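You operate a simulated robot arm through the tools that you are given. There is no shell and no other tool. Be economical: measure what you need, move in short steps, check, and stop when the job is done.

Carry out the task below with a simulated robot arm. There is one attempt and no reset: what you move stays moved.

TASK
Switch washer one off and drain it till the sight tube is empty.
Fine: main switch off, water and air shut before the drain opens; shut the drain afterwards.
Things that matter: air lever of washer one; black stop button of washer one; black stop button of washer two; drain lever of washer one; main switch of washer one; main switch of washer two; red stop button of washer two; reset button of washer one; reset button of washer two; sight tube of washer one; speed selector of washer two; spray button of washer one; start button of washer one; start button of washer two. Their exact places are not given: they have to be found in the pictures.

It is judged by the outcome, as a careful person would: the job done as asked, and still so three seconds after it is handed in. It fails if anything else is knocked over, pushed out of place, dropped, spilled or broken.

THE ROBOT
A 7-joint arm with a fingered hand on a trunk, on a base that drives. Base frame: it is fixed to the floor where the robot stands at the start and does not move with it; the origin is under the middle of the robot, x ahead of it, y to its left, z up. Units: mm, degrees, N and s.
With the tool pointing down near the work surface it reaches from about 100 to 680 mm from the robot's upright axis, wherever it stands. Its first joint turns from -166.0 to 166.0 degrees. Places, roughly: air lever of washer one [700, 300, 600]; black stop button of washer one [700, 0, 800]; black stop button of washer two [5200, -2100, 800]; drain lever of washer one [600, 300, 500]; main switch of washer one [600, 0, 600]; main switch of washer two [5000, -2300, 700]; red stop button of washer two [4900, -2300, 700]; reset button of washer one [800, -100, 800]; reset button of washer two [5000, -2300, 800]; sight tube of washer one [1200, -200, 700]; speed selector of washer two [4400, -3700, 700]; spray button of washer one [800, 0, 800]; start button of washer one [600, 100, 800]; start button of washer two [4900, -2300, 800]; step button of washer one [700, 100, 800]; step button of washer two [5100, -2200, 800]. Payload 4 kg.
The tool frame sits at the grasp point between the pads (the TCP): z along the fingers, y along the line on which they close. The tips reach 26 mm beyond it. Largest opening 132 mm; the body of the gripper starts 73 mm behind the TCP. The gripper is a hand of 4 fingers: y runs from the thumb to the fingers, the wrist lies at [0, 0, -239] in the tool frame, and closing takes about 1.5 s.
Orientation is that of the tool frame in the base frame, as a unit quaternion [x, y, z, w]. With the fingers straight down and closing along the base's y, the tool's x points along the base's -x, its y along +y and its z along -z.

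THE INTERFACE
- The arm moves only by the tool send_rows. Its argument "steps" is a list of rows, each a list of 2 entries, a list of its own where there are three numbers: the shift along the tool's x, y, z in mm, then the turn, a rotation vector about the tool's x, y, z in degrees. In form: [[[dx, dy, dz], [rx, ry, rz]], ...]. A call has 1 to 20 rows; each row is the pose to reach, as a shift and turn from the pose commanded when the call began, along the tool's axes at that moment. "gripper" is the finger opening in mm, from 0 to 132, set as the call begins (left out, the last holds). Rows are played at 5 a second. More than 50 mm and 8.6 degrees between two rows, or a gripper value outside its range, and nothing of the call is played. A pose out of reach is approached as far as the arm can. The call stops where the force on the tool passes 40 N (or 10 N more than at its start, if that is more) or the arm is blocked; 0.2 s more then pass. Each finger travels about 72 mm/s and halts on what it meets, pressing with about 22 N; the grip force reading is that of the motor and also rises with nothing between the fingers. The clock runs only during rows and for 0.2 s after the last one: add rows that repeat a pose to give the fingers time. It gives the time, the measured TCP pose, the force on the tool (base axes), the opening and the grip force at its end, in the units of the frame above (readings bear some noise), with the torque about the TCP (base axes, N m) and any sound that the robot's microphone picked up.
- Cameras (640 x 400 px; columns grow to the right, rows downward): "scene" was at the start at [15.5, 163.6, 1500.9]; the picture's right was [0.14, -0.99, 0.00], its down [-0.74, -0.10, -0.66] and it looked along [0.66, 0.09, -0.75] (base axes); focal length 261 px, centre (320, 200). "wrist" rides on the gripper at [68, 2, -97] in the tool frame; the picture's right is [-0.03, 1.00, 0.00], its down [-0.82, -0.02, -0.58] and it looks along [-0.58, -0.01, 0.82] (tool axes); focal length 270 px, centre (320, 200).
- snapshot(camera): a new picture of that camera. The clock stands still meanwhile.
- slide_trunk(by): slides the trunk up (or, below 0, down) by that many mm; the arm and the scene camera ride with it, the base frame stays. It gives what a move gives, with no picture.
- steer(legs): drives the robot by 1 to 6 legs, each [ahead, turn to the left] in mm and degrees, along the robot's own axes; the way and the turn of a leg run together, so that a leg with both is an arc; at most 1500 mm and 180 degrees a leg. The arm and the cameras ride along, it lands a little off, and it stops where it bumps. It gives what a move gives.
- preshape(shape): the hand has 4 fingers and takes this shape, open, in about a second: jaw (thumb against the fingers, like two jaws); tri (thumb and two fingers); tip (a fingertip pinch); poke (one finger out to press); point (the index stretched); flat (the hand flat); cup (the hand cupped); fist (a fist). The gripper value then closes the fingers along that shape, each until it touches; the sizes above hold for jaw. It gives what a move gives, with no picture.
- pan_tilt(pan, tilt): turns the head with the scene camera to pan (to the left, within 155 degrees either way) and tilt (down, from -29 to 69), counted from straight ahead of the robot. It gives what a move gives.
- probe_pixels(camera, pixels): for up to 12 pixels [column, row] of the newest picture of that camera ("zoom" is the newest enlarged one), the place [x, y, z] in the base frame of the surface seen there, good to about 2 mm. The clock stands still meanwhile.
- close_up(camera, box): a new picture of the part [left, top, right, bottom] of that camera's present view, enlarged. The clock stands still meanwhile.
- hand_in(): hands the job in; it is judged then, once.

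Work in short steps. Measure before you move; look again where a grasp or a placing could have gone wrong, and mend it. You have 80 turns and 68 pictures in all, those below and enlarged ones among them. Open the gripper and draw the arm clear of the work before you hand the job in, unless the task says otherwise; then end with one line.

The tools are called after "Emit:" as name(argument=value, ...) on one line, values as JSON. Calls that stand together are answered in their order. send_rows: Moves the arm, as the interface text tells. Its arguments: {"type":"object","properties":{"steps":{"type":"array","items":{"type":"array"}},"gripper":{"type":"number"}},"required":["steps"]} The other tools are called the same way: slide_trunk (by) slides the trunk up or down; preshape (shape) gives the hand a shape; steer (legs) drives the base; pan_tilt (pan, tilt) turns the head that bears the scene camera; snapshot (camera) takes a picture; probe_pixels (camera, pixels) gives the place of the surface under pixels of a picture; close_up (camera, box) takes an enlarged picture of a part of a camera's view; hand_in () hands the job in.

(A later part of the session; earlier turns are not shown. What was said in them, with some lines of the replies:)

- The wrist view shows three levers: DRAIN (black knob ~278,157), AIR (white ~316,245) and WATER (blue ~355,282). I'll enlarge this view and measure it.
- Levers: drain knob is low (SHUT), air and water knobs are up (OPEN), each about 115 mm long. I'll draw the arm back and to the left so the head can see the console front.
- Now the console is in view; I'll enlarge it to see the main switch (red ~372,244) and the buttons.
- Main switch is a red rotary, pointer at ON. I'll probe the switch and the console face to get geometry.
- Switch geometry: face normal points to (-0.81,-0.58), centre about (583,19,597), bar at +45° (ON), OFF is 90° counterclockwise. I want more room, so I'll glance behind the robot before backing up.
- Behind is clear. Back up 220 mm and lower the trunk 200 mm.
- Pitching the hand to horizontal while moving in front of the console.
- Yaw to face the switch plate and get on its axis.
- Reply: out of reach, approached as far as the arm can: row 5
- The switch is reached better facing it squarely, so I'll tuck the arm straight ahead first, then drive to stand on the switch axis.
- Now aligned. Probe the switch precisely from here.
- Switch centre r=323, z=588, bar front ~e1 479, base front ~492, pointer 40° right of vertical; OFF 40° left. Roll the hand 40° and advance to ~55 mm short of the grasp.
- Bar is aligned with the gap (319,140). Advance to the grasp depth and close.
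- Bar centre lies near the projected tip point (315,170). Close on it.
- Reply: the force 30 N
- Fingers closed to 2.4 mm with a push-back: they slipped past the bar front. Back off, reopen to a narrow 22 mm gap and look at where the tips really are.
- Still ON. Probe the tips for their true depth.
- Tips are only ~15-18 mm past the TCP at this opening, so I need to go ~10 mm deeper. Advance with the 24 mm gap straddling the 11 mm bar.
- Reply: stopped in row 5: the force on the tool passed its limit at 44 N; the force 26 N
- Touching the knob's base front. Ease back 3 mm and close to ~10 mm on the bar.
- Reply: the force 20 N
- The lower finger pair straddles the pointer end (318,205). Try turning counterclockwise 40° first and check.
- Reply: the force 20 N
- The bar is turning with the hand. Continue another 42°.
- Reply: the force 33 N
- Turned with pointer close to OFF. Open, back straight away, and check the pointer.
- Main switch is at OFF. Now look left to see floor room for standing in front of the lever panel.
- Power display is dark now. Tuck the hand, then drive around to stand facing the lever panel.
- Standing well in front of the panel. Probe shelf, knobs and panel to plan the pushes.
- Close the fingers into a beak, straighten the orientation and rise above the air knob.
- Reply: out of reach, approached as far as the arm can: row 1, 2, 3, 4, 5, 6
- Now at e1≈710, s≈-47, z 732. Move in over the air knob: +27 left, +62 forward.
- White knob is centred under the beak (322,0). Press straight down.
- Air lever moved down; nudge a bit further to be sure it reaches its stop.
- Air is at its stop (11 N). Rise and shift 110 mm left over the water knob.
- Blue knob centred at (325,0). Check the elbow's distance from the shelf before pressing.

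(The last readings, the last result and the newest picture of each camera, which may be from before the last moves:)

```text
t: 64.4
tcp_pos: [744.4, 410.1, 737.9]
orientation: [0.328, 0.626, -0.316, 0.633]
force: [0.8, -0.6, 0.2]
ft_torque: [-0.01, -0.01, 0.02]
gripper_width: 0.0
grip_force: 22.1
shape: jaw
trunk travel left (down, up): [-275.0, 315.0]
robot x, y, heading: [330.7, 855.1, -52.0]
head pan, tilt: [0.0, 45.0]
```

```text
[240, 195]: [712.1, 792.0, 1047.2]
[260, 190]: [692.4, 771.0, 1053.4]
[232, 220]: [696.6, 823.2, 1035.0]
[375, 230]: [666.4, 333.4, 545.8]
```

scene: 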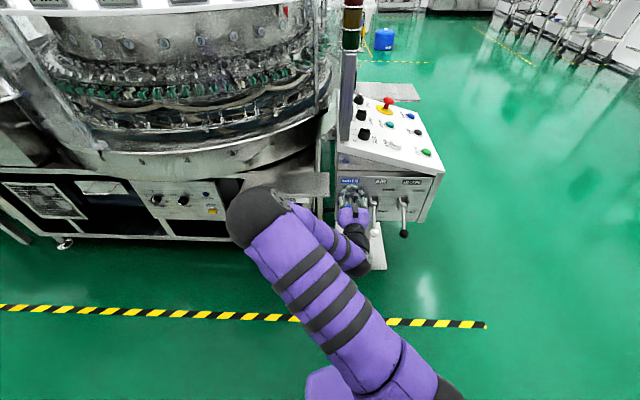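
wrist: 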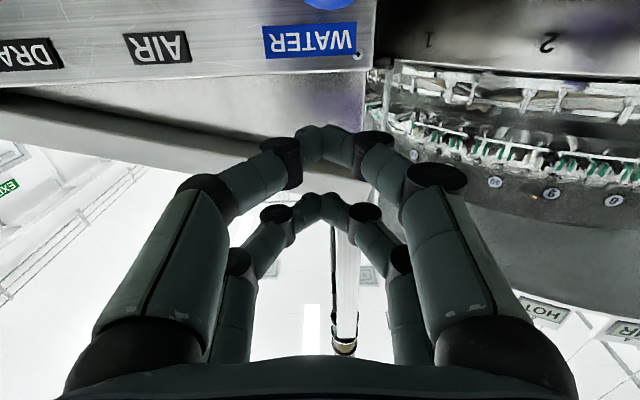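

Elbow is far from the shelf. Air knob reads z≈546 (same as shut drain). Press the water lever down.

Emit:
send_rows(steps=[[[20, 0, 0], [0, 0, 0]], [[32, 0, 0], [0, 0, 0]], [[42, 0, 0], [0, 0, 0]], [[52, 0, 0], [0, 0, 0]], [[62, 0, 0], [0, 0, 0]], [[72, 0, 0], [0, 0, 0]], [[82, 0, 0], [0, 0, 0]], [[92, 0, 0], [0, 0, 0]], [[102, 0, 0], [0, 0, 0]], [[112, 0, 0], [0, 0, 0]], [[122, 0, 0], [0, 0, 0]], [[132, 0, 0], [0, 0, 0]], [[142, 0, 0], [0, 0, 0]], [[152, 0, 0], [0, 0, 0]], [[162, 0, 0], [0, 0, 0]], [[170, 0, 0], [0, 0, 0]]])

Emit:
close_up(camera="scene", box=[320, 160, 450, 260])

```text
t: 67.8
tcp_pos: [748.9, 410.4, 569.3]
orientation: [0.328, 0.626, -0.318, 0.633]
force: [0.6, -1.3, 4.0]
ft_torque: [-0.1, -0.1, 0.03]
gripper_width: 0.1
grip_force: 22.5
shape: jaw
trunk travel left (down, up): [-275.0, 315.0]
robot x, y, heading: [328.0, 855.2, -51.9]
head pan, tilt: [0.0, 45.0]
```

```text
4.00 times, centred on (385, 210) of scene
```

zoom: 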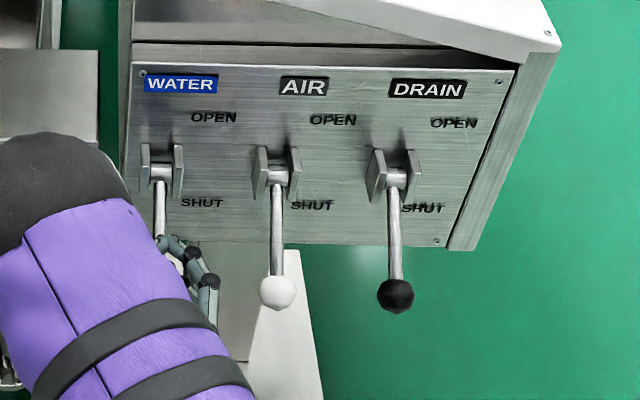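

Water shut too. Nudge it, then withdraw outward; also zoom where the sight tube should project (~313,100).

Emit:
send_rows(steps=[[[6, 0, 0], [0, 0, 0]], [[6, 0, 0], [0, 0, 0]], [[0, 0, 0], [0, 0, 0]], [[0, 0, -40], [0, 0, 0]], [[0, 0, -80], [0, 0, 0]]])

Emit:
close_up(camera="scene", box=[260, 40, 420, 160])

Emit:
probe_pixels(camera="zoom", pixels=[[260, 200], [300, 200], [230, 100], [450, 170], [290, 120]])

```text
t: 69.0
tcp_pos: [698.5, 475.5, 566.9]
orientation: [0.328, 0.627, -0.315, 0.632]
force: [0.7, 0.3, -0.3]
ft_torque: [-0.01, 0.02, -0.01]
gripper_width: 0.1
grip_force: 21.9
shape: jaw
trunk travel left (down, up): [-275.0, 315.0]
robot x, y, heading: [324.7, 857.0, -52.2]
head pan, tilt: [0.0, 45.0]
```

```text
3.33 times, centred on (340, 100) of scene
```

zoom: 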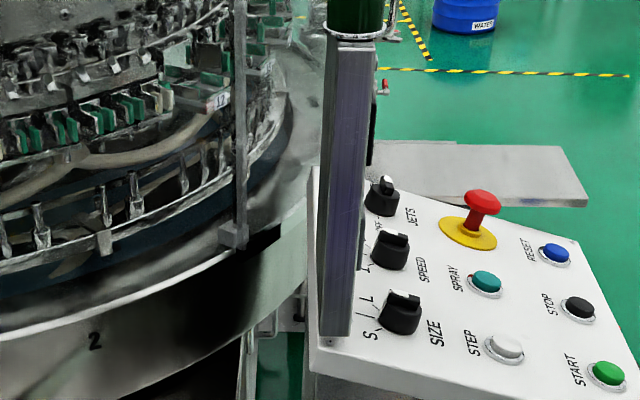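

```text
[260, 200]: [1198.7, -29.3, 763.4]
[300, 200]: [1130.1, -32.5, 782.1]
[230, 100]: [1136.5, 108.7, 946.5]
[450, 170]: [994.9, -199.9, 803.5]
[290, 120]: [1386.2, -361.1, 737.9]
```

Tube isn't visible from here; I'll go around later. Now drop low and move right beneath the drain knob, still outside it.

Emit:
send_rows(steps=[[[30, 0, 0], [0, 0, 0]], [[60, -30, 0], [0, 0, 0]], [[90, -65, 0], [0, 0, 0]], [[90, -105, 0], [0, 0, 0]], [[90, -145, 0], [0, 0, 0]], [[90, -180, 0], [0, 0, 0]], [[90, -212, 0], [0, 0, 0]]])

Emit:
snapshot(camera="wrist")

Emit:
close_up(camera="scene", box=[320, 160, 480, 280])

```text
t: 70.6
tcp_pos: [531.5, 353.1, 471.9]
orientation: [0.327, 0.627, -0.315, 0.633]
force: [-0.3, 0.7, 0.5]
ft_torque: [-0.01, 0.04, 0.03]
gripper_width: 0.2
grip_force: 22.1
shape: jaw
trunk travel left (down, up): [-275.0, 315.0]
robot x, y, heading: [329.0, 854.1, -51.7]
head pan, tilt: [0.0, 45.0]
```

```text
27 pictures are left
```

wrist: 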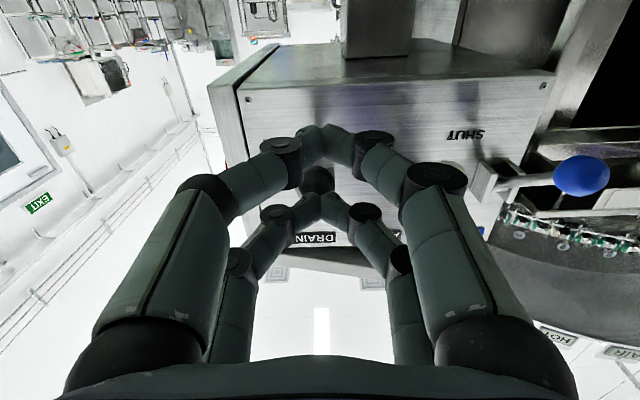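

```text
3.33 times, centred on (400, 220) of scene
```

zoom: 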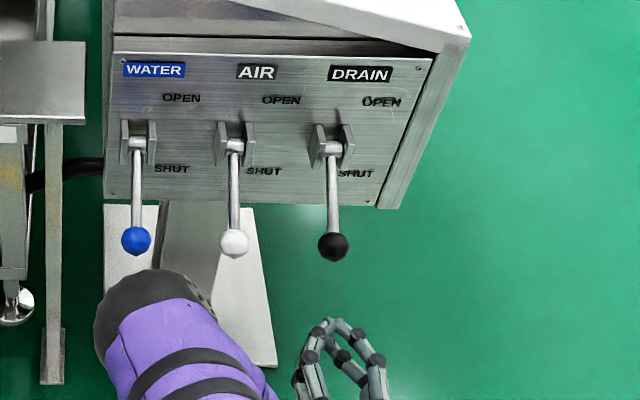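

All three levers are shut. Slide under the drain knob and lift it.

Emit:
send_rows(steps=[[[0, -5, 30], [0, 0, 0]], [[0, -5, 60], [0, 0, 0]], [[0, -5, 84], [0, 0, 0]], [[-12, -5, 84], [0, 0, 0]], [[-24, -5, 84], [0, 0, 0]], [[-36, -5, 84], [0, 0, 0]], [[-48, -5, 84], [0, 0, 0]], [[-60, -5, 84], [0, 0, 0]], [[-72, -5, 84], [0, 0, 0]], [[-84, -5, 84], [0, 0, 0]], [[-96, -5, 84], [0, 0, 0]], [[-108, -5, 84], [0, 0, 0]], [[-120, -5, 84], [0, 0, 0]], [[-132, -5, 84], [0, 0, 0]], [[-144, -5, 84], [0, 0, 0]], [[-150, -5, 84], [0, 0, 0]]])

Emit:
close_up(camera="scene", box=[320, 160, 480, 280])

```text
t: 74.0
tcp_pos: [575.0, 281.7, 612.2]
orientation: [0.333, 0.633, -0.308, 0.626]
force: [3.8, -7.6, -14.4]
ft_torque: [0.38, 0.2, -0.04]
gripper_width: 0.0
grip_force: 22.1
shape: jaw
trunk travel left (down, up): [-275.0, 315.0]
robot x, y, heading: [326.4, 858.4, -51.7]
head pan, tilt: [0.0, 45.0]
stopped in row 16: the force on the tool passed its limit at 44 N (the readings are from after the stop); the commanded pose is now the measured one
```

```text
3.33 times, centred on (400, 220) of scene
```

zoom: 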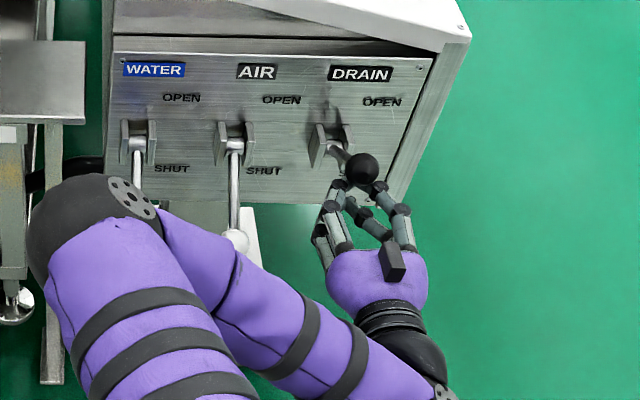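

Drain lever reached its upper stop. Lower slightly, pull out, and verify.

Emit:
send_rows(steps=[[[12, 0, 0], [0, 0, 0]], [[20, 0, -10], [0, 0, 0]], [[20, 0, -50], [0, 0, 0]], [[20, 0, -90], [0, 0, 0]]])

Emit:
close_up(camera="scene", box=[320, 160, 480, 280])

Emit:
probe_pixels(camera="zoom", pixels=[[362, 168], [340, 168], [350, 175]])

```text
t: 75.0
tcp_pos: [521.8, 355.6, 597.9]
orientation: [0.333, 0.631, -0.311, 0.628]
force: [0.2, 0.0, 0.0]
ft_torque: [0.05, 0.01, 0.03]
gripper_width: 0.0
grip_force: 22.0
shape: jaw
trunk travel left (down, up): [-275.0, 315.0]
robot x, y, heading: [325.3, 854.9, -52.0]
head pan, tilt: [0.0, 45.0]
```

```text
3.33 times, centred on (400, 220) of scene
```

zoom: 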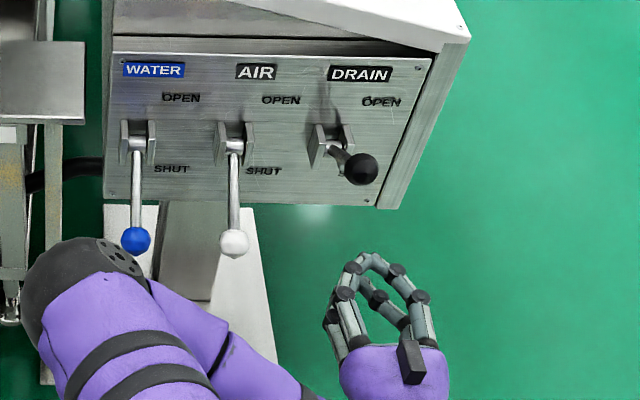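

```text
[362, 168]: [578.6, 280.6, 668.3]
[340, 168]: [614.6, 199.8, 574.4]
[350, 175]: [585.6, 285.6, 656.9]
```

Drain fully OPEN (knob z≈668). Now drive around to the right side, to where the sight tube can be seen, while it drains.

Emit:
steer(legs=[[0, 93.6], [-480, 0], [0, 54], [-1400, 0], [0, -64.6]])

Emit:
pan_tilt(pan=0, tilt=20)

Emit:
snapshot(camera="scene")

```text
t: 94.8
tcp_pos: [655.4, -741.7, 596.5]
orientation: [-0.172, 0.692, 0.186, 0.676]
force: [-0.5, -0.1, 0.2]
ft_torque: [0.04, 0.02, -0.01]
gripper_width: 0.0
grip_force: 22.5
shape: jaw
trunk travel left (down, up): [-275.0, 315.0]
robot x, y, heading: [137.7, -877.7, 31.5]
head pan, tilt: [0.0, 45.0]
```

```text
t: 95.7
tcp_pos: [655.6, -742.0, 597.8]
orientation: [-0.171, 0.693, 0.185, 0.676]
force: [-0.4, -0.3, -0.3]
ft_torque: [0.0, 0.01, -0.01]
gripper_width: 0.3
grip_force: 22.2
shape: jaw
trunk travel left (down, up): [-275.0, 315.0]
robot x, y, heading: [137.6, -876.4, 31.6]
head pan, tilt: [0.0, 20.0]
```

```text
23 pictures are left
```

scene: 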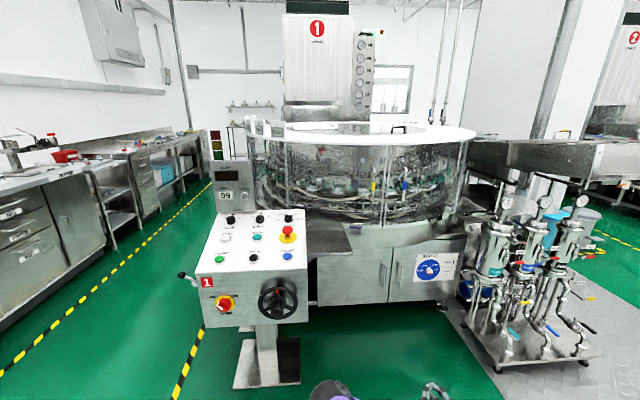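

Enlarge the tub skirt area around (300–460, 180–310) to find the sight tube.

Emit:
close_up(camera="scene", box=[290, 170, 490, 310])

Emit:
probe_pixels(camera="scene", pixels=[[350, 270], [390, 250], [350, 230], [385, 200], [430, 265], [310, 280]])

```text
2.86 times, centred on (390, 240) of scene
```

zoom: 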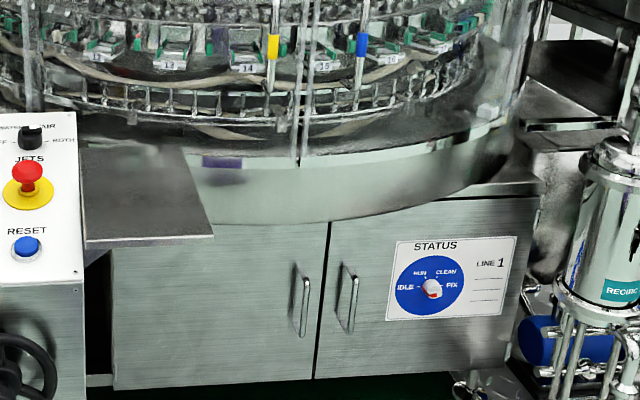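

```text
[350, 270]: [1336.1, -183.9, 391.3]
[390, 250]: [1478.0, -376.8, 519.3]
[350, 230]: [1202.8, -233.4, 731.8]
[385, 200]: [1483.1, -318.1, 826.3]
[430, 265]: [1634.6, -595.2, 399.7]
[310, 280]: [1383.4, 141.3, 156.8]
```

The tray seems to hide it. Take a wrist view (it looks upward from lower down) and lower the trunk for a flatter head view.

Emit:
slide_trunk(by=-250)

Emit:
close_up(camera="scene", box=[200, 70, 500, 260])

Emit:
snapshot(camera="wrist")

```text
t: 98.2
tcp_pos: [655.5, -740.5, 347.0]
orientation: [-0.172, 0.693, 0.186, 0.675]
force: [-0.1, 0.1, 0.2]
ft_torque: [-0.02, 0.0, 0.01]
gripper_width: 0.0
grip_force: 21.9
shape: jaw
trunk travel left (down, up): [-25.0, 565.0]
robot x, y, heading: [136.2, -882.4, 31.3]
head pan, tilt: [0.0, 20.0]
```

```text
2.11 times, centred on (350, 165) of scene
```

zoom: 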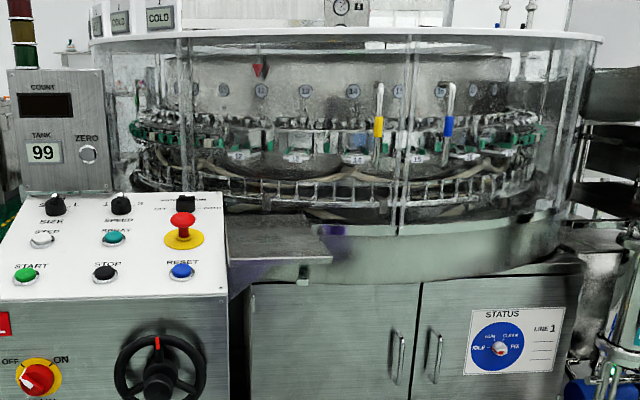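

```text
20 pictures are left
```

wrist: 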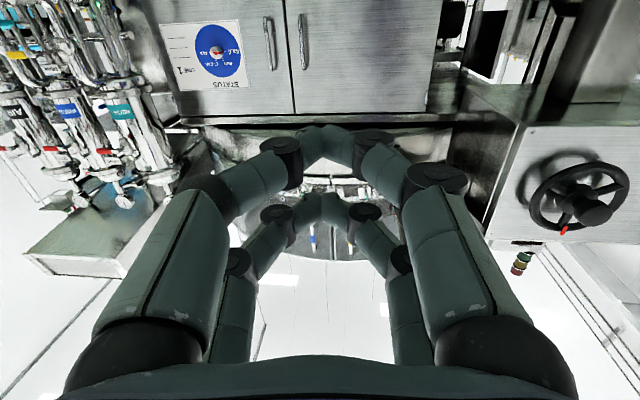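

Zoom in on the small part hanging beneath the tray at about (342,199) and the gap next to the console.

Emit:
close_up(camera="scene", box=[300, 175, 380, 225])

Emit:
probe_pixels(camera="zoom", pixels=[[340, 195], [335, 160], [60, 200], [200, 330], [110, 260], [400, 180]])

Emit:
close_up(camera="wrist", box=[410, 60, 570, 200])

```text
8.00 times, centred on (340, 200) of scene
```

zoom: 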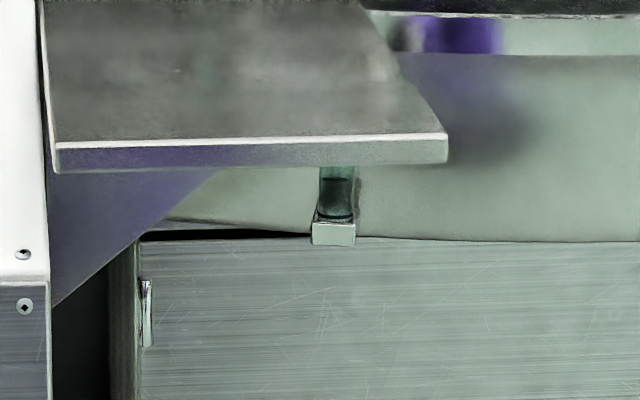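

```text
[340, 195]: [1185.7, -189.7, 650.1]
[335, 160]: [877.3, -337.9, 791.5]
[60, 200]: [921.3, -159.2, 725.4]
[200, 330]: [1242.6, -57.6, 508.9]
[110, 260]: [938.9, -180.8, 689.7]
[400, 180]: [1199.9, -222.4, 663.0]
```

```text
2.86 times, centred on (490, 130) of wrist
```

zoom: 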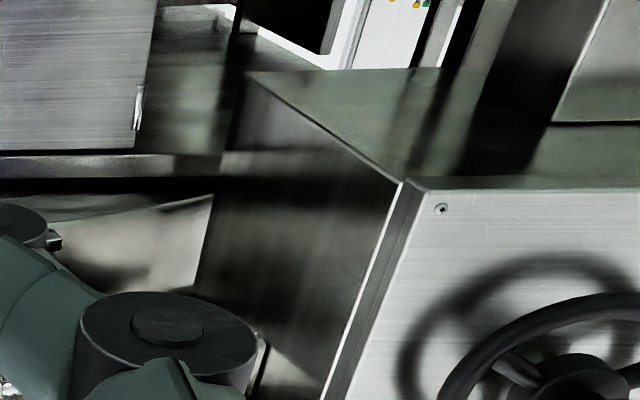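

Found the tube under the tray at zoom (337,190); a dark water surface still shows near the bottom. Wait 4 s and compare.

Emit:
send_rows(steps=[[[0, 0, 0], [0, 0, 0]], [[0, 0, 0], [0, 0, 0]], [[0, 0, 0], [0, 0, 0]], [[0, 0, 0], [0, 0, 0]], [[0, 0, 0], [0, 0, 0]], [[0, 0, 0], [0, 0, 0]], [[0, 0, 0], [0, 0, 0]], [[0, 0, 0], [0, 0, 0]], [[0, 0, 0], [0, 0, 0]], [[0, 0, 0], [0, 0, 0]], [[0, 0, 0], [0, 0, 0]], [[0, 0, 0], [0, 0, 0]], [[0, 0, 0], [0, 0, 0]], [[0, 0, 0], [0, 0, 0]], [[0, 0, 0], [0, 0, 0]], [[0, 0, 0], [0, 0, 0]], [[0, 0, 0], [0, 0, 0]], [[0, 0, 0], [0, 0, 0]], [[0, 0, 0], [0, 0, 0]], [[0, 0, 0], [0, 0, 0]]])

Emit:
close_up(camera="scene", box=[324, 188, 360, 212])

```text
t: 102.5
tcp_pos: [655.3, -742.4, 347.8]
orientation: [-0.171, 0.693, 0.185, 0.675]
force: [-0.3, 0.3, -0.1]
ft_torque: [0.0, 0.01, 0.0]
gripper_width: 0.3
grip_force: 22.1
shape: jaw
trunk travel left (down, up): [-25.0, 565.0]
robot x, y, heading: [137.1, -878.9, 31.4]
head pan, tilt: [0.0, 20.0]
```

```text
16.00 times, centred on (342, 200) of scene
```

zoom: 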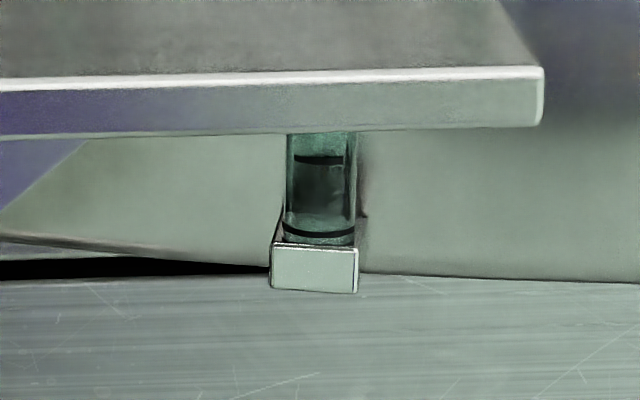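

The dark mark at (320,160) has not moved versus before; wait longer and compare again.

Emit:
send_rows(steps=[[[0, 0, 0], [0, 0, 0]], [[0, 0, 0], [0, 0, 0]], [[0, 0, 0], [0, 0, 0]], [[0, 0, 0], [0, 0, 0]], [[0, 0, 0], [0, 0, 0]], [[0, 0, 0], [0, 0, 0]], [[0, 0, 0], [0, 0, 0]], [[0, 0, 0], [0, 0, 0]], [[0, 0, 0], [0, 0, 0]], [[0, 0, 0], [0, 0, 0]], [[0, 0, 0], [0, 0, 0]], [[0, 0, 0], [0, 0, 0]], [[0, 0, 0], [0, 0, 0]], [[0, 0, 0], [0, 0, 0]], [[0, 0, 0], [0, 0, 0]], [[0, 0, 0], [0, 0, 0]], [[0, 0, 0], [0, 0, 0]], [[0, 0, 0], [0, 0, 0]], [[0, 0, 0], [0, 0, 0]], [[0, 0, 0], [0, 0, 0]]])

Emit:
send_rows(steps=[[[0, 0, 0], [0, 0, 0]], [[0, 0, 0], [0, 0, 0]], [[0, 0, 0], [0, 0, 0]], [[0, 0, 0], [0, 0, 0]], [[0, 0, 0], [0, 0, 0]], [[0, 0, 0], [0, 0, 0]], [[0, 0, 0], [0, 0, 0]], [[0, 0, 0], [0, 0, 0]], [[0, 0, 0], [0, 0, 0]], [[0, 0, 0], [0, 0, 0]], [[0, 0, 0], [0, 0, 0]], [[0, 0, 0], [0, 0, 0]], [[0, 0, 0], [0, 0, 0]], [[0, 0, 0], [0, 0, 0]], [[0, 0, 0], [0, 0, 0]], [[0, 0, 0], [0, 0, 0]], [[0, 0, 0], [0, 0, 0]], [[0, 0, 0], [0, 0, 0]], [[0, 0, 0], [0, 0, 0]], [[0, 0, 0], [0, 0, 0]]])

Emit:
close_up(camera="scene", box=[324, 188, 360, 212])

```text
t: 106.7
tcp_pos: [655.5, -743.0, 347.8]
orientation: [-0.172, 0.693, 0.187, 0.675]
force: [0.4, 0.2, 0.0]
ft_torque: [0.01, -0.01, 0.0]
gripper_width: 0.0
grip_force: 22.6
shape: jaw
trunk travel left (down, up): [-25.0, 565.0]
robot x, y, heading: [136.8, -877.6, 31.4]
head pan, tilt: [0.0, 20.0]
```

```text
t: 110.8
tcp_pos: [655.1, -742.7, 348.6]
orientation: [-0.172, 0.693, 0.187, 0.675]
force: [0.4, -0.7, 0.4]
ft_torque: [0.01, 0.02, -0.01]
gripper_width: 0.0
grip_force: 22.3
shape: jaw
trunk travel left (down, up): [-25.0, 565.0]
robot x, y, heading: [137.8, -881.1, 31.2]
head pan, tilt: [0.0, 20.0]
```

```text
16.00 times, centred on (342, 200) of scene
```

zoom: 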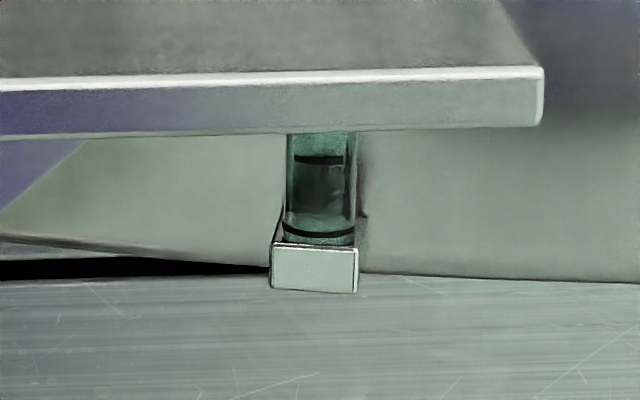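

No change. I need to see the whole tube, so reposition ~300 mm to the right where the tray no longer covers it.

Emit:
steer(legs=[[0, 81], [-300, 0], [0, -68]])

Emit:
snapshot(camera="scene")

```text
t: 120.0
tcp_pos: [728.4, -919.7, 348.7]
orientation: [-0.239, 0.672, 0.252, 0.654]
force: [0.3, -0.1, 0.6]
ft_torque: [-0.04, 0.02, -0.01]
gripper_width: 0.2
grip_force: 21.9
shape: jaw
trunk travel left (down, up): [-25.0, 565.0]
robot x, y, heading: [245.0, -1155.9, 42.1]
head pan, tilt: [0.0, 20.0]
```

```text
15 pictures are left
```

scene: 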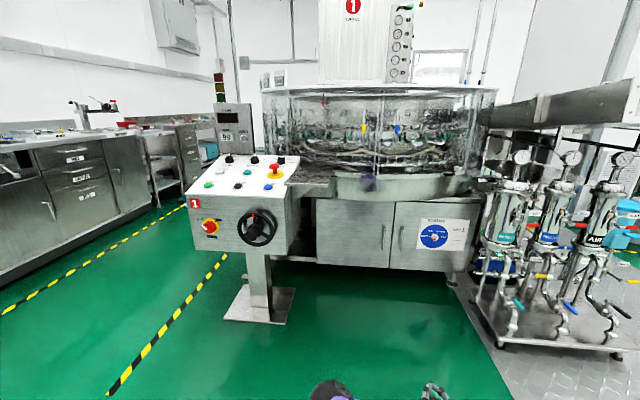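

Tube should be just right of the tray, around (335,190); zoom.

Emit:
close_up(camera="scene", box=[310, 165, 370, 210])

```text
8.89 times, centred on (340, 188) of scene
```

zoom: 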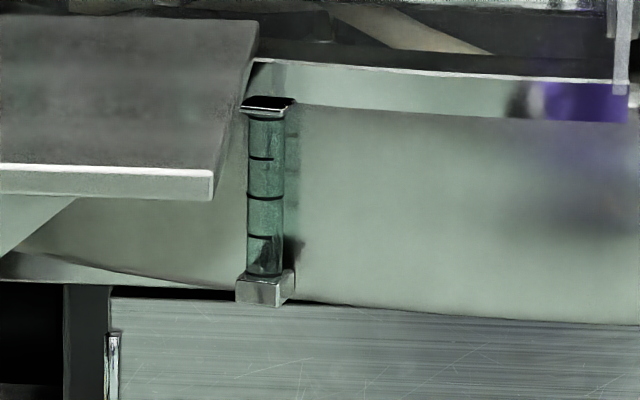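

The full tube with its gauge rings is visible. Enlarge further to judge whether any water remains.

Emit:
close_up(camera="scene", box=[328, 174, 344, 200])

```text
15.38 times, centred on (336, 187) of scene
```

zoom: 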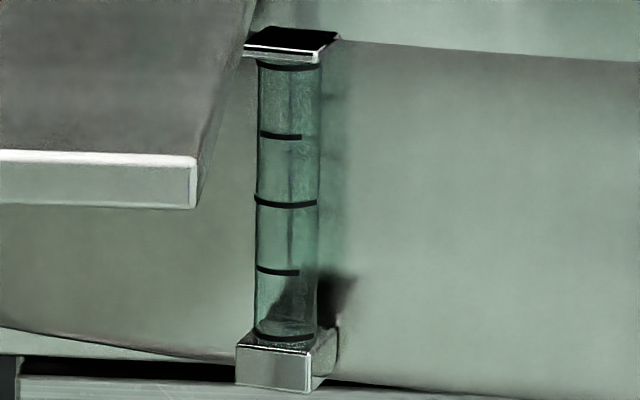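

Tube looks empty: its floor shows at (285,328) and no water column. Wait 8 s more and confirm it's static.

Emit:
send_rows(steps=[[[0, 0, 0], [0, 0, 0]], [[0, 0, 0], [0, 0, 0]], [[0, 0, 0], [0, 0, 0]], [[0, 0, 0], [0, 0, 0]], [[0, 0, 0], [0, 0, 0]], [[0, 0, 0], [0, 0, 0]], [[0, 0, 0], [0, 0, 0]], [[0, 0, 0], [0, 0, 0]], [[0, 0, 0], [0, 0, 0]], [[0, 0, 0], [0, 0, 0]], [[0, 0, 0], [0, 0, 0]], [[0, 0, 0], [0, 0, 0]], [[0, 0, 0], [0, 0, 0]], [[0, 0, 0], [0, 0, 0]], [[0, 0, 0], [0, 0, 0]], [[0, 0, 0], [0, 0, 0]], [[0, 0, 0], [0, 0, 0]], [[0, 0, 0], [0, 0, 0]], [[0, 0, 0], [0, 0, 0]], [[0, 0, 0], [0, 0, 0]]])

Emit:
send_rows(steps=[[[0, 0, 0], [0, 0, 0]], [[0, 0, 0], [0, 0, 0]], [[0, 0, 0], [0, 0, 0]], [[0, 0, 0], [0, 0, 0]], [[0, 0, 0], [0, 0, 0]], [[0, 0, 0], [0, 0, 0]], [[0, 0, 0], [0, 0, 0]], [[0, 0, 0], [0, 0, 0]], [[0, 0, 0], [0, 0, 0]], [[0, 0, 0], [0, 0, 0]], [[0, 0, 0], [0, 0, 0]], [[0, 0, 0], [0, 0, 0]], [[0, 0, 0], [0, 0, 0]], [[0, 0, 0], [0, 0, 0]], [[0, 0, 0], [0, 0, 0]], [[0, 0, 0], [0, 0, 0]], [[0, 0, 0], [0, 0, 0]], [[0, 0, 0], [0, 0, 0]], [[0, 0, 0], [0, 0, 0]], [[0, 0, 0], [0, 0, 0]]])

Emit:
close_up(camera="scene", box=[328, 174, 344, 200])

```text
t: 124.2
tcp_pos: [726.4, -919.6, 347.8]
orientation: [-0.239, 0.672, 0.252, 0.654]
force: [-0.3, 0.1, 0.3]
ft_torque: [0.0, 0.02, 0.02]
gripper_width: 0.1
grip_force: 21.9
shape: jaw
trunk travel left (down, up): [-25.0, 565.0]
robot x, y, heading: [242.7, -1156.5, 42.2]
head pan, tilt: [0.0, 20.0]
```

```text
t: 128.4
tcp_pos: [727.4, -918.7, 346.8]
orientation: [-0.239, 0.672, 0.251, 0.654]
force: [0.1, 0.2, -0.7]
ft_torque: [-0.02, -0.01, -0.02]
gripper_width: 0.0
grip_force: 22.0
shape: jaw
trunk travel left (down, up): [-25.0, 565.0]
robot x, y, heading: [243.1, -1154.7, 42.3]
head pan, tilt: [0.0, 20.0]
```

```text
15.38 times, centred on (336, 187) of scene
```

zoom: 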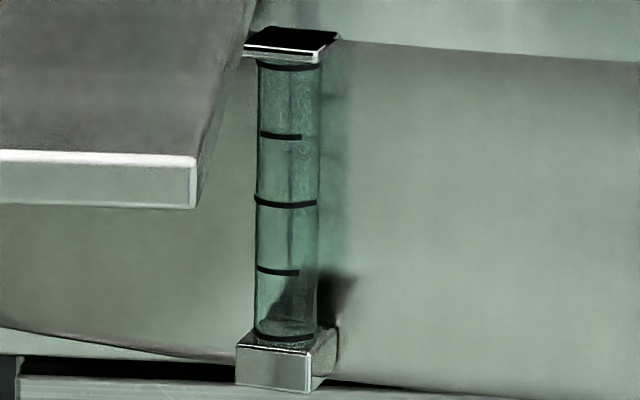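

Empty and static. Raise the trunk back and drive back to the lever panel to shut the drain.

Emit:
slide_trunk(by=250)

Emit:
steer(legs=[[0, 57], [857, 0], [857, 0], [0, -57.8], [482, 0], [0, -93.5]])

Emit:
pan_tilt(pan=0, tilt=45)

Emit:
snapshot(camera="scene")

```text
t: 131.0
tcp_pos: [727.9, -919.9, 598.1]
orientation: [-0.238, 0.673, 0.25, 0.654]
force: [0.2, -0.4, -0.2]
ft_torque: [0.0, 0.04, 0.02]
gripper_width: 0.1
grip_force: 22.0
shape: jaw
trunk travel left (down, up): [-275.0, 315.0]
robot x, y, heading: [245.5, -1152.9, 42.4]
head pan, tilt: [0.0, 20.0]
```

```text
t: 152.2
tcp_pos: [455.3, 369.3, 598.5]
orientation: [0.314, 0.641, -0.292, 0.637]
force: [0.5, -0.2, 1.3]
ft_torque: [0.0, 0.01, 0.02]
gripper_width: 0.0
grip_force: 22.3
shape: jaw
trunk travel left (down, up): [-275.0, 315.0]
robot x, y, heading: [232.6, 854.0, -48.7]
head pan, tilt: [0.0, 20.0]
```

```text
t: 153.1
tcp_pos: [456.7, 369.0, 598.5]
orientation: [0.314, 0.641, -0.292, 0.637]
force: [-0.3, -0.1, -0.3]
ft_torque: [-0.01, 0.0, 0.0]
gripper_width: 0.0
grip_force: 22.8
shape: jaw
trunk travel left (down, up): [-275.0, 315.0]
robot x, y, heading: [233.0, 855.2, -48.6]
head pan, tilt: [0.0, 45.0]
```

```text
11 pictures are left
```

scene: 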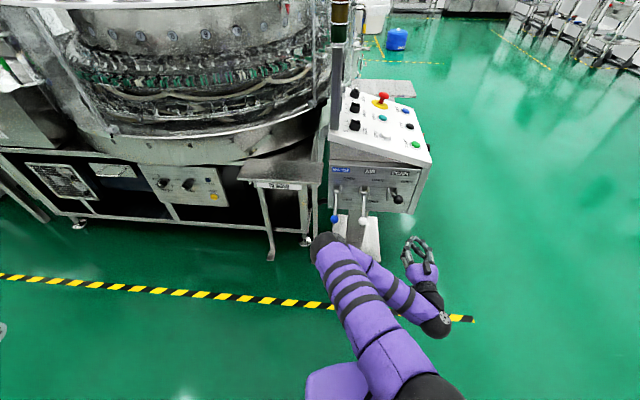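

Hand is at e1≈586, s≈33. Rise to z≈738 outside the drain knob first, then move over it.

Emit:
send_rows(steps=[[[-35, 11, 9], [0.9, 0, 0]], [[-70, 22, 18], [1.8, 0, 0]], [[-105, 33, 27], [2.7, 0, 0]], [[-139, 43, 35], [3.5, 0, 0]]])

```text
t: 154.1
tcp_pos: [510.0, 366.6, 734.3]
orientation: [0.333, 0.629, -0.312, 0.629]
force: [0.1, -0.7, -0.1]
ft_torque: [-0.03, -0.02, 0.03]
gripper_width: 0.1
grip_force: 22.5
shape: jaw
trunk travel left (down, up): [-275.0, 315.0]
robot x, y, heading: [231.8, 853.1, -48.4]
head pan, tilt: [0.0, 45.0]
```

Emit:
send_rows(steps=[[[-4, 0, 35], [0, 0, 0]], [[-4, 0, 70], [0, 0, 0]], [[-4, 0, 104], [0, 0, 0]]])

Emit:
snapshot(camera="wrist")

```text
t: 154.9
tcp_pos: [570.6, 287.0, 717.0]
orientation: [0.331, 0.626, -0.315, 0.632]
force: [0.2, -0.2, -0.1]
ft_torque: [0.0, 0.0, -0.03]
gripper_width: 0.0
grip_force: 21.5
shape: jaw
out of reach, approached as far as the arm can: row 1, 2, 3
trunk travel left (down, up): [-275.0, 315.0]
robot x, y, heading: [232.2, 856.5, -48.7]
head pan, tilt: [0.0, 45.0]
```

```text
10 pictures are left
```

wrist: 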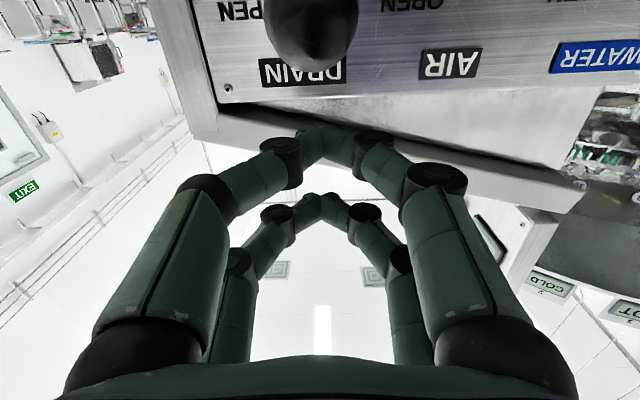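

The black knob sits just below the beak (312,35), no contact yet. Press down to the stop.

Emit:
send_rows(steps=[[[12, 0, 0], [0, 0, 0]], [[22, 0, 0], [0, 0, 0]], [[32, 0, 0], [0, 0, 0]], [[42, 0, 0], [0, 0, 0]], [[52, 0, 0], [0, 0, 0]], [[62, 0, 0], [0, 0, 0]], [[72, 0, 0], [0, 0, 0]], [[82, 0, 0], [0, 0, 0]], [[92, 0, 0], [0, 0, 0]], [[102, 0, 0], [0, 0, 0]], [[112, 0, 0], [0, 0, 0]], [[122, 0, 0], [0, 0, 0]], [[132, 0, 0], [0, 0, 0]], [[142, 0, 0], [0, 0, 0]], [[150, 0, 0], [0, 0, 0]]])

Emit:
close_up(camera="scene", box=[310, 150, 450, 260])

```text
t: 158.1
tcp_pos: [574.2, 290.5, 569.9]
orientation: [0.333, 0.631, -0.312, 0.628]
force: [0.7, -0.3, 3.2]
ft_torque: [-0.06, -0.05, -0.02]
gripper_width: 0.0
grip_force: 21.8
shape: jaw
trunk travel left (down, up): [-275.0, 315.0]
robot x, y, heading: [233.7, 855.0, -48.7]
head pan, tilt: [0.0, 45.0]
```

```text
3.64 times, centred on (380, 205) of scene
```

zoom: 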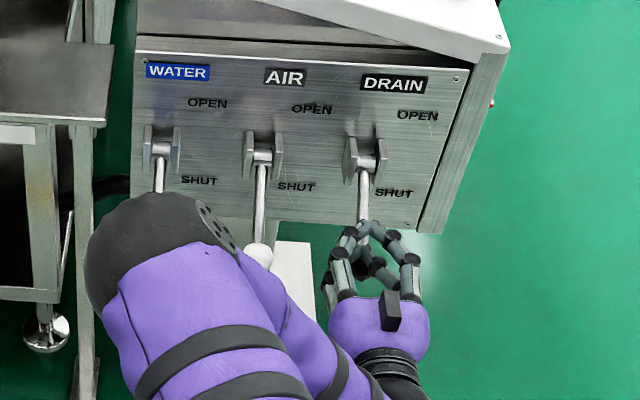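

Drain is down; nudge to its stop, then withdraw outward and open the hand.

Emit:
send_rows(steps=[[[5, 0, 0], [0, 0, 0]], [[9, 0, 0], [0, 0, 0]], [[9, 0, 0], [0, 0, 0]], [[2, 0, 0], [0, 0, 0]], [[0, 0, -40], [0, 0, 0]], [[0, 0, -80], [0, 0, 0]], [[0, 0, -110], [0, 0, 0]]])

Emit:
steer(legs=[[-150, 0]])

Emit:
send_rows(steps=[[[0, 0, 0], [0, 0, 0]], [[0, 0, 0], [0, 0, 0]], [[0, 0, 0], [0, 0, 0]], [[0, 0, 0], [0, 0, 0]], [[0, 0, 0], [0, 0, 0]], [[0, 0, 0], [0, 0, 0]], [[0, 0, 0], [0, 0, 0]]], gripper=100)

Emit:
snapshot(camera="scene")

Emit:
close_up(camera="scene", box=[310, 110, 450, 220])

```text
t: 159.7
tcp_pos: [510.8, 381.4, 569.3]
orientation: [0.334, 0.632, -0.311, 0.627]
force: [0.2, -1.0, 0.7]
ft_torque: [-0.02, 0.0, 0.04]
gripper_width: 0.0
grip_force: 21.9
shape: jaw
trunk travel left (down, up): [-275.0, 315.0]
robot x, y, heading: [228.9, 853.3, -48.8]
head pan, tilt: [0.0, 45.0]
```

```text
t: 161.0
tcp_pos: [410.0, 495.6, 569.7]
orientation: [0.332, 0.632, -0.31, 0.627]
force: [-1.4, 0.1, 0.1]
ft_torque: [-0.03, 0.02, -0.04]
gripper_width: 0.1
grip_force: 21.4
shape: jaw
trunk travel left (down, up): [-275.0, 315.0]
robot x, y, heading: [128.6, 971.7, -48.7]
head pan, tilt: [0.0, 45.0]
```

```text
t: 162.6
tcp_pos: [410.2, 495.6, 570.3]
orientation: [0.332, 0.632, -0.311, 0.627]
force: [-0.4, 0.8, 0.5]
ft_torque: [-0.01, 0.01, -0.02]
gripper_width: 99.8
grip_force: 0.0
shape: jaw
trunk travel left (down, up): [-275.0, 315.0]
robot x, y, heading: [128.7, 970.6, -48.6]
head pan, tilt: [0.0, 45.0]
```

```text
8 pictures are left
```

scene: 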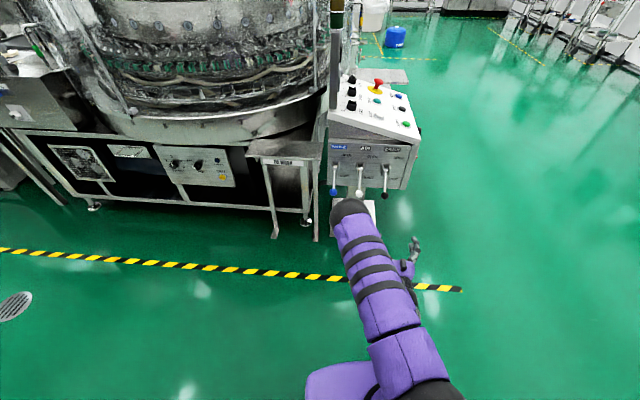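

```text
3.64 times, centred on (380, 165) of scene
```

zoom: 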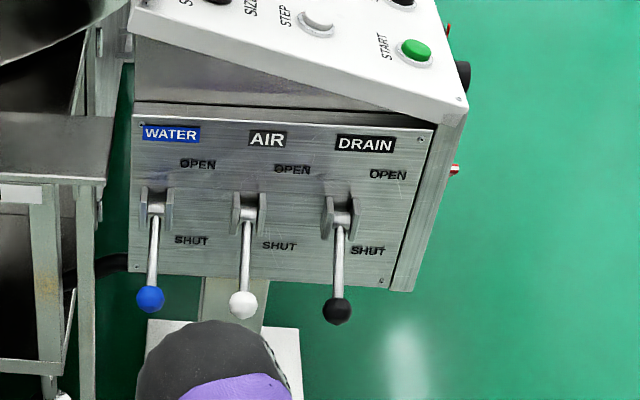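

All three levers are SHUT, the main switch is OFF, the tube is empty, and the arm is clear. Handing in.

Emit:
hand_in()

```text
The job is handed in.
```

Washer one is off at the main switch. Water and air were shut before I opened the drain, the sight tube looked empty, and the drain is shut again.
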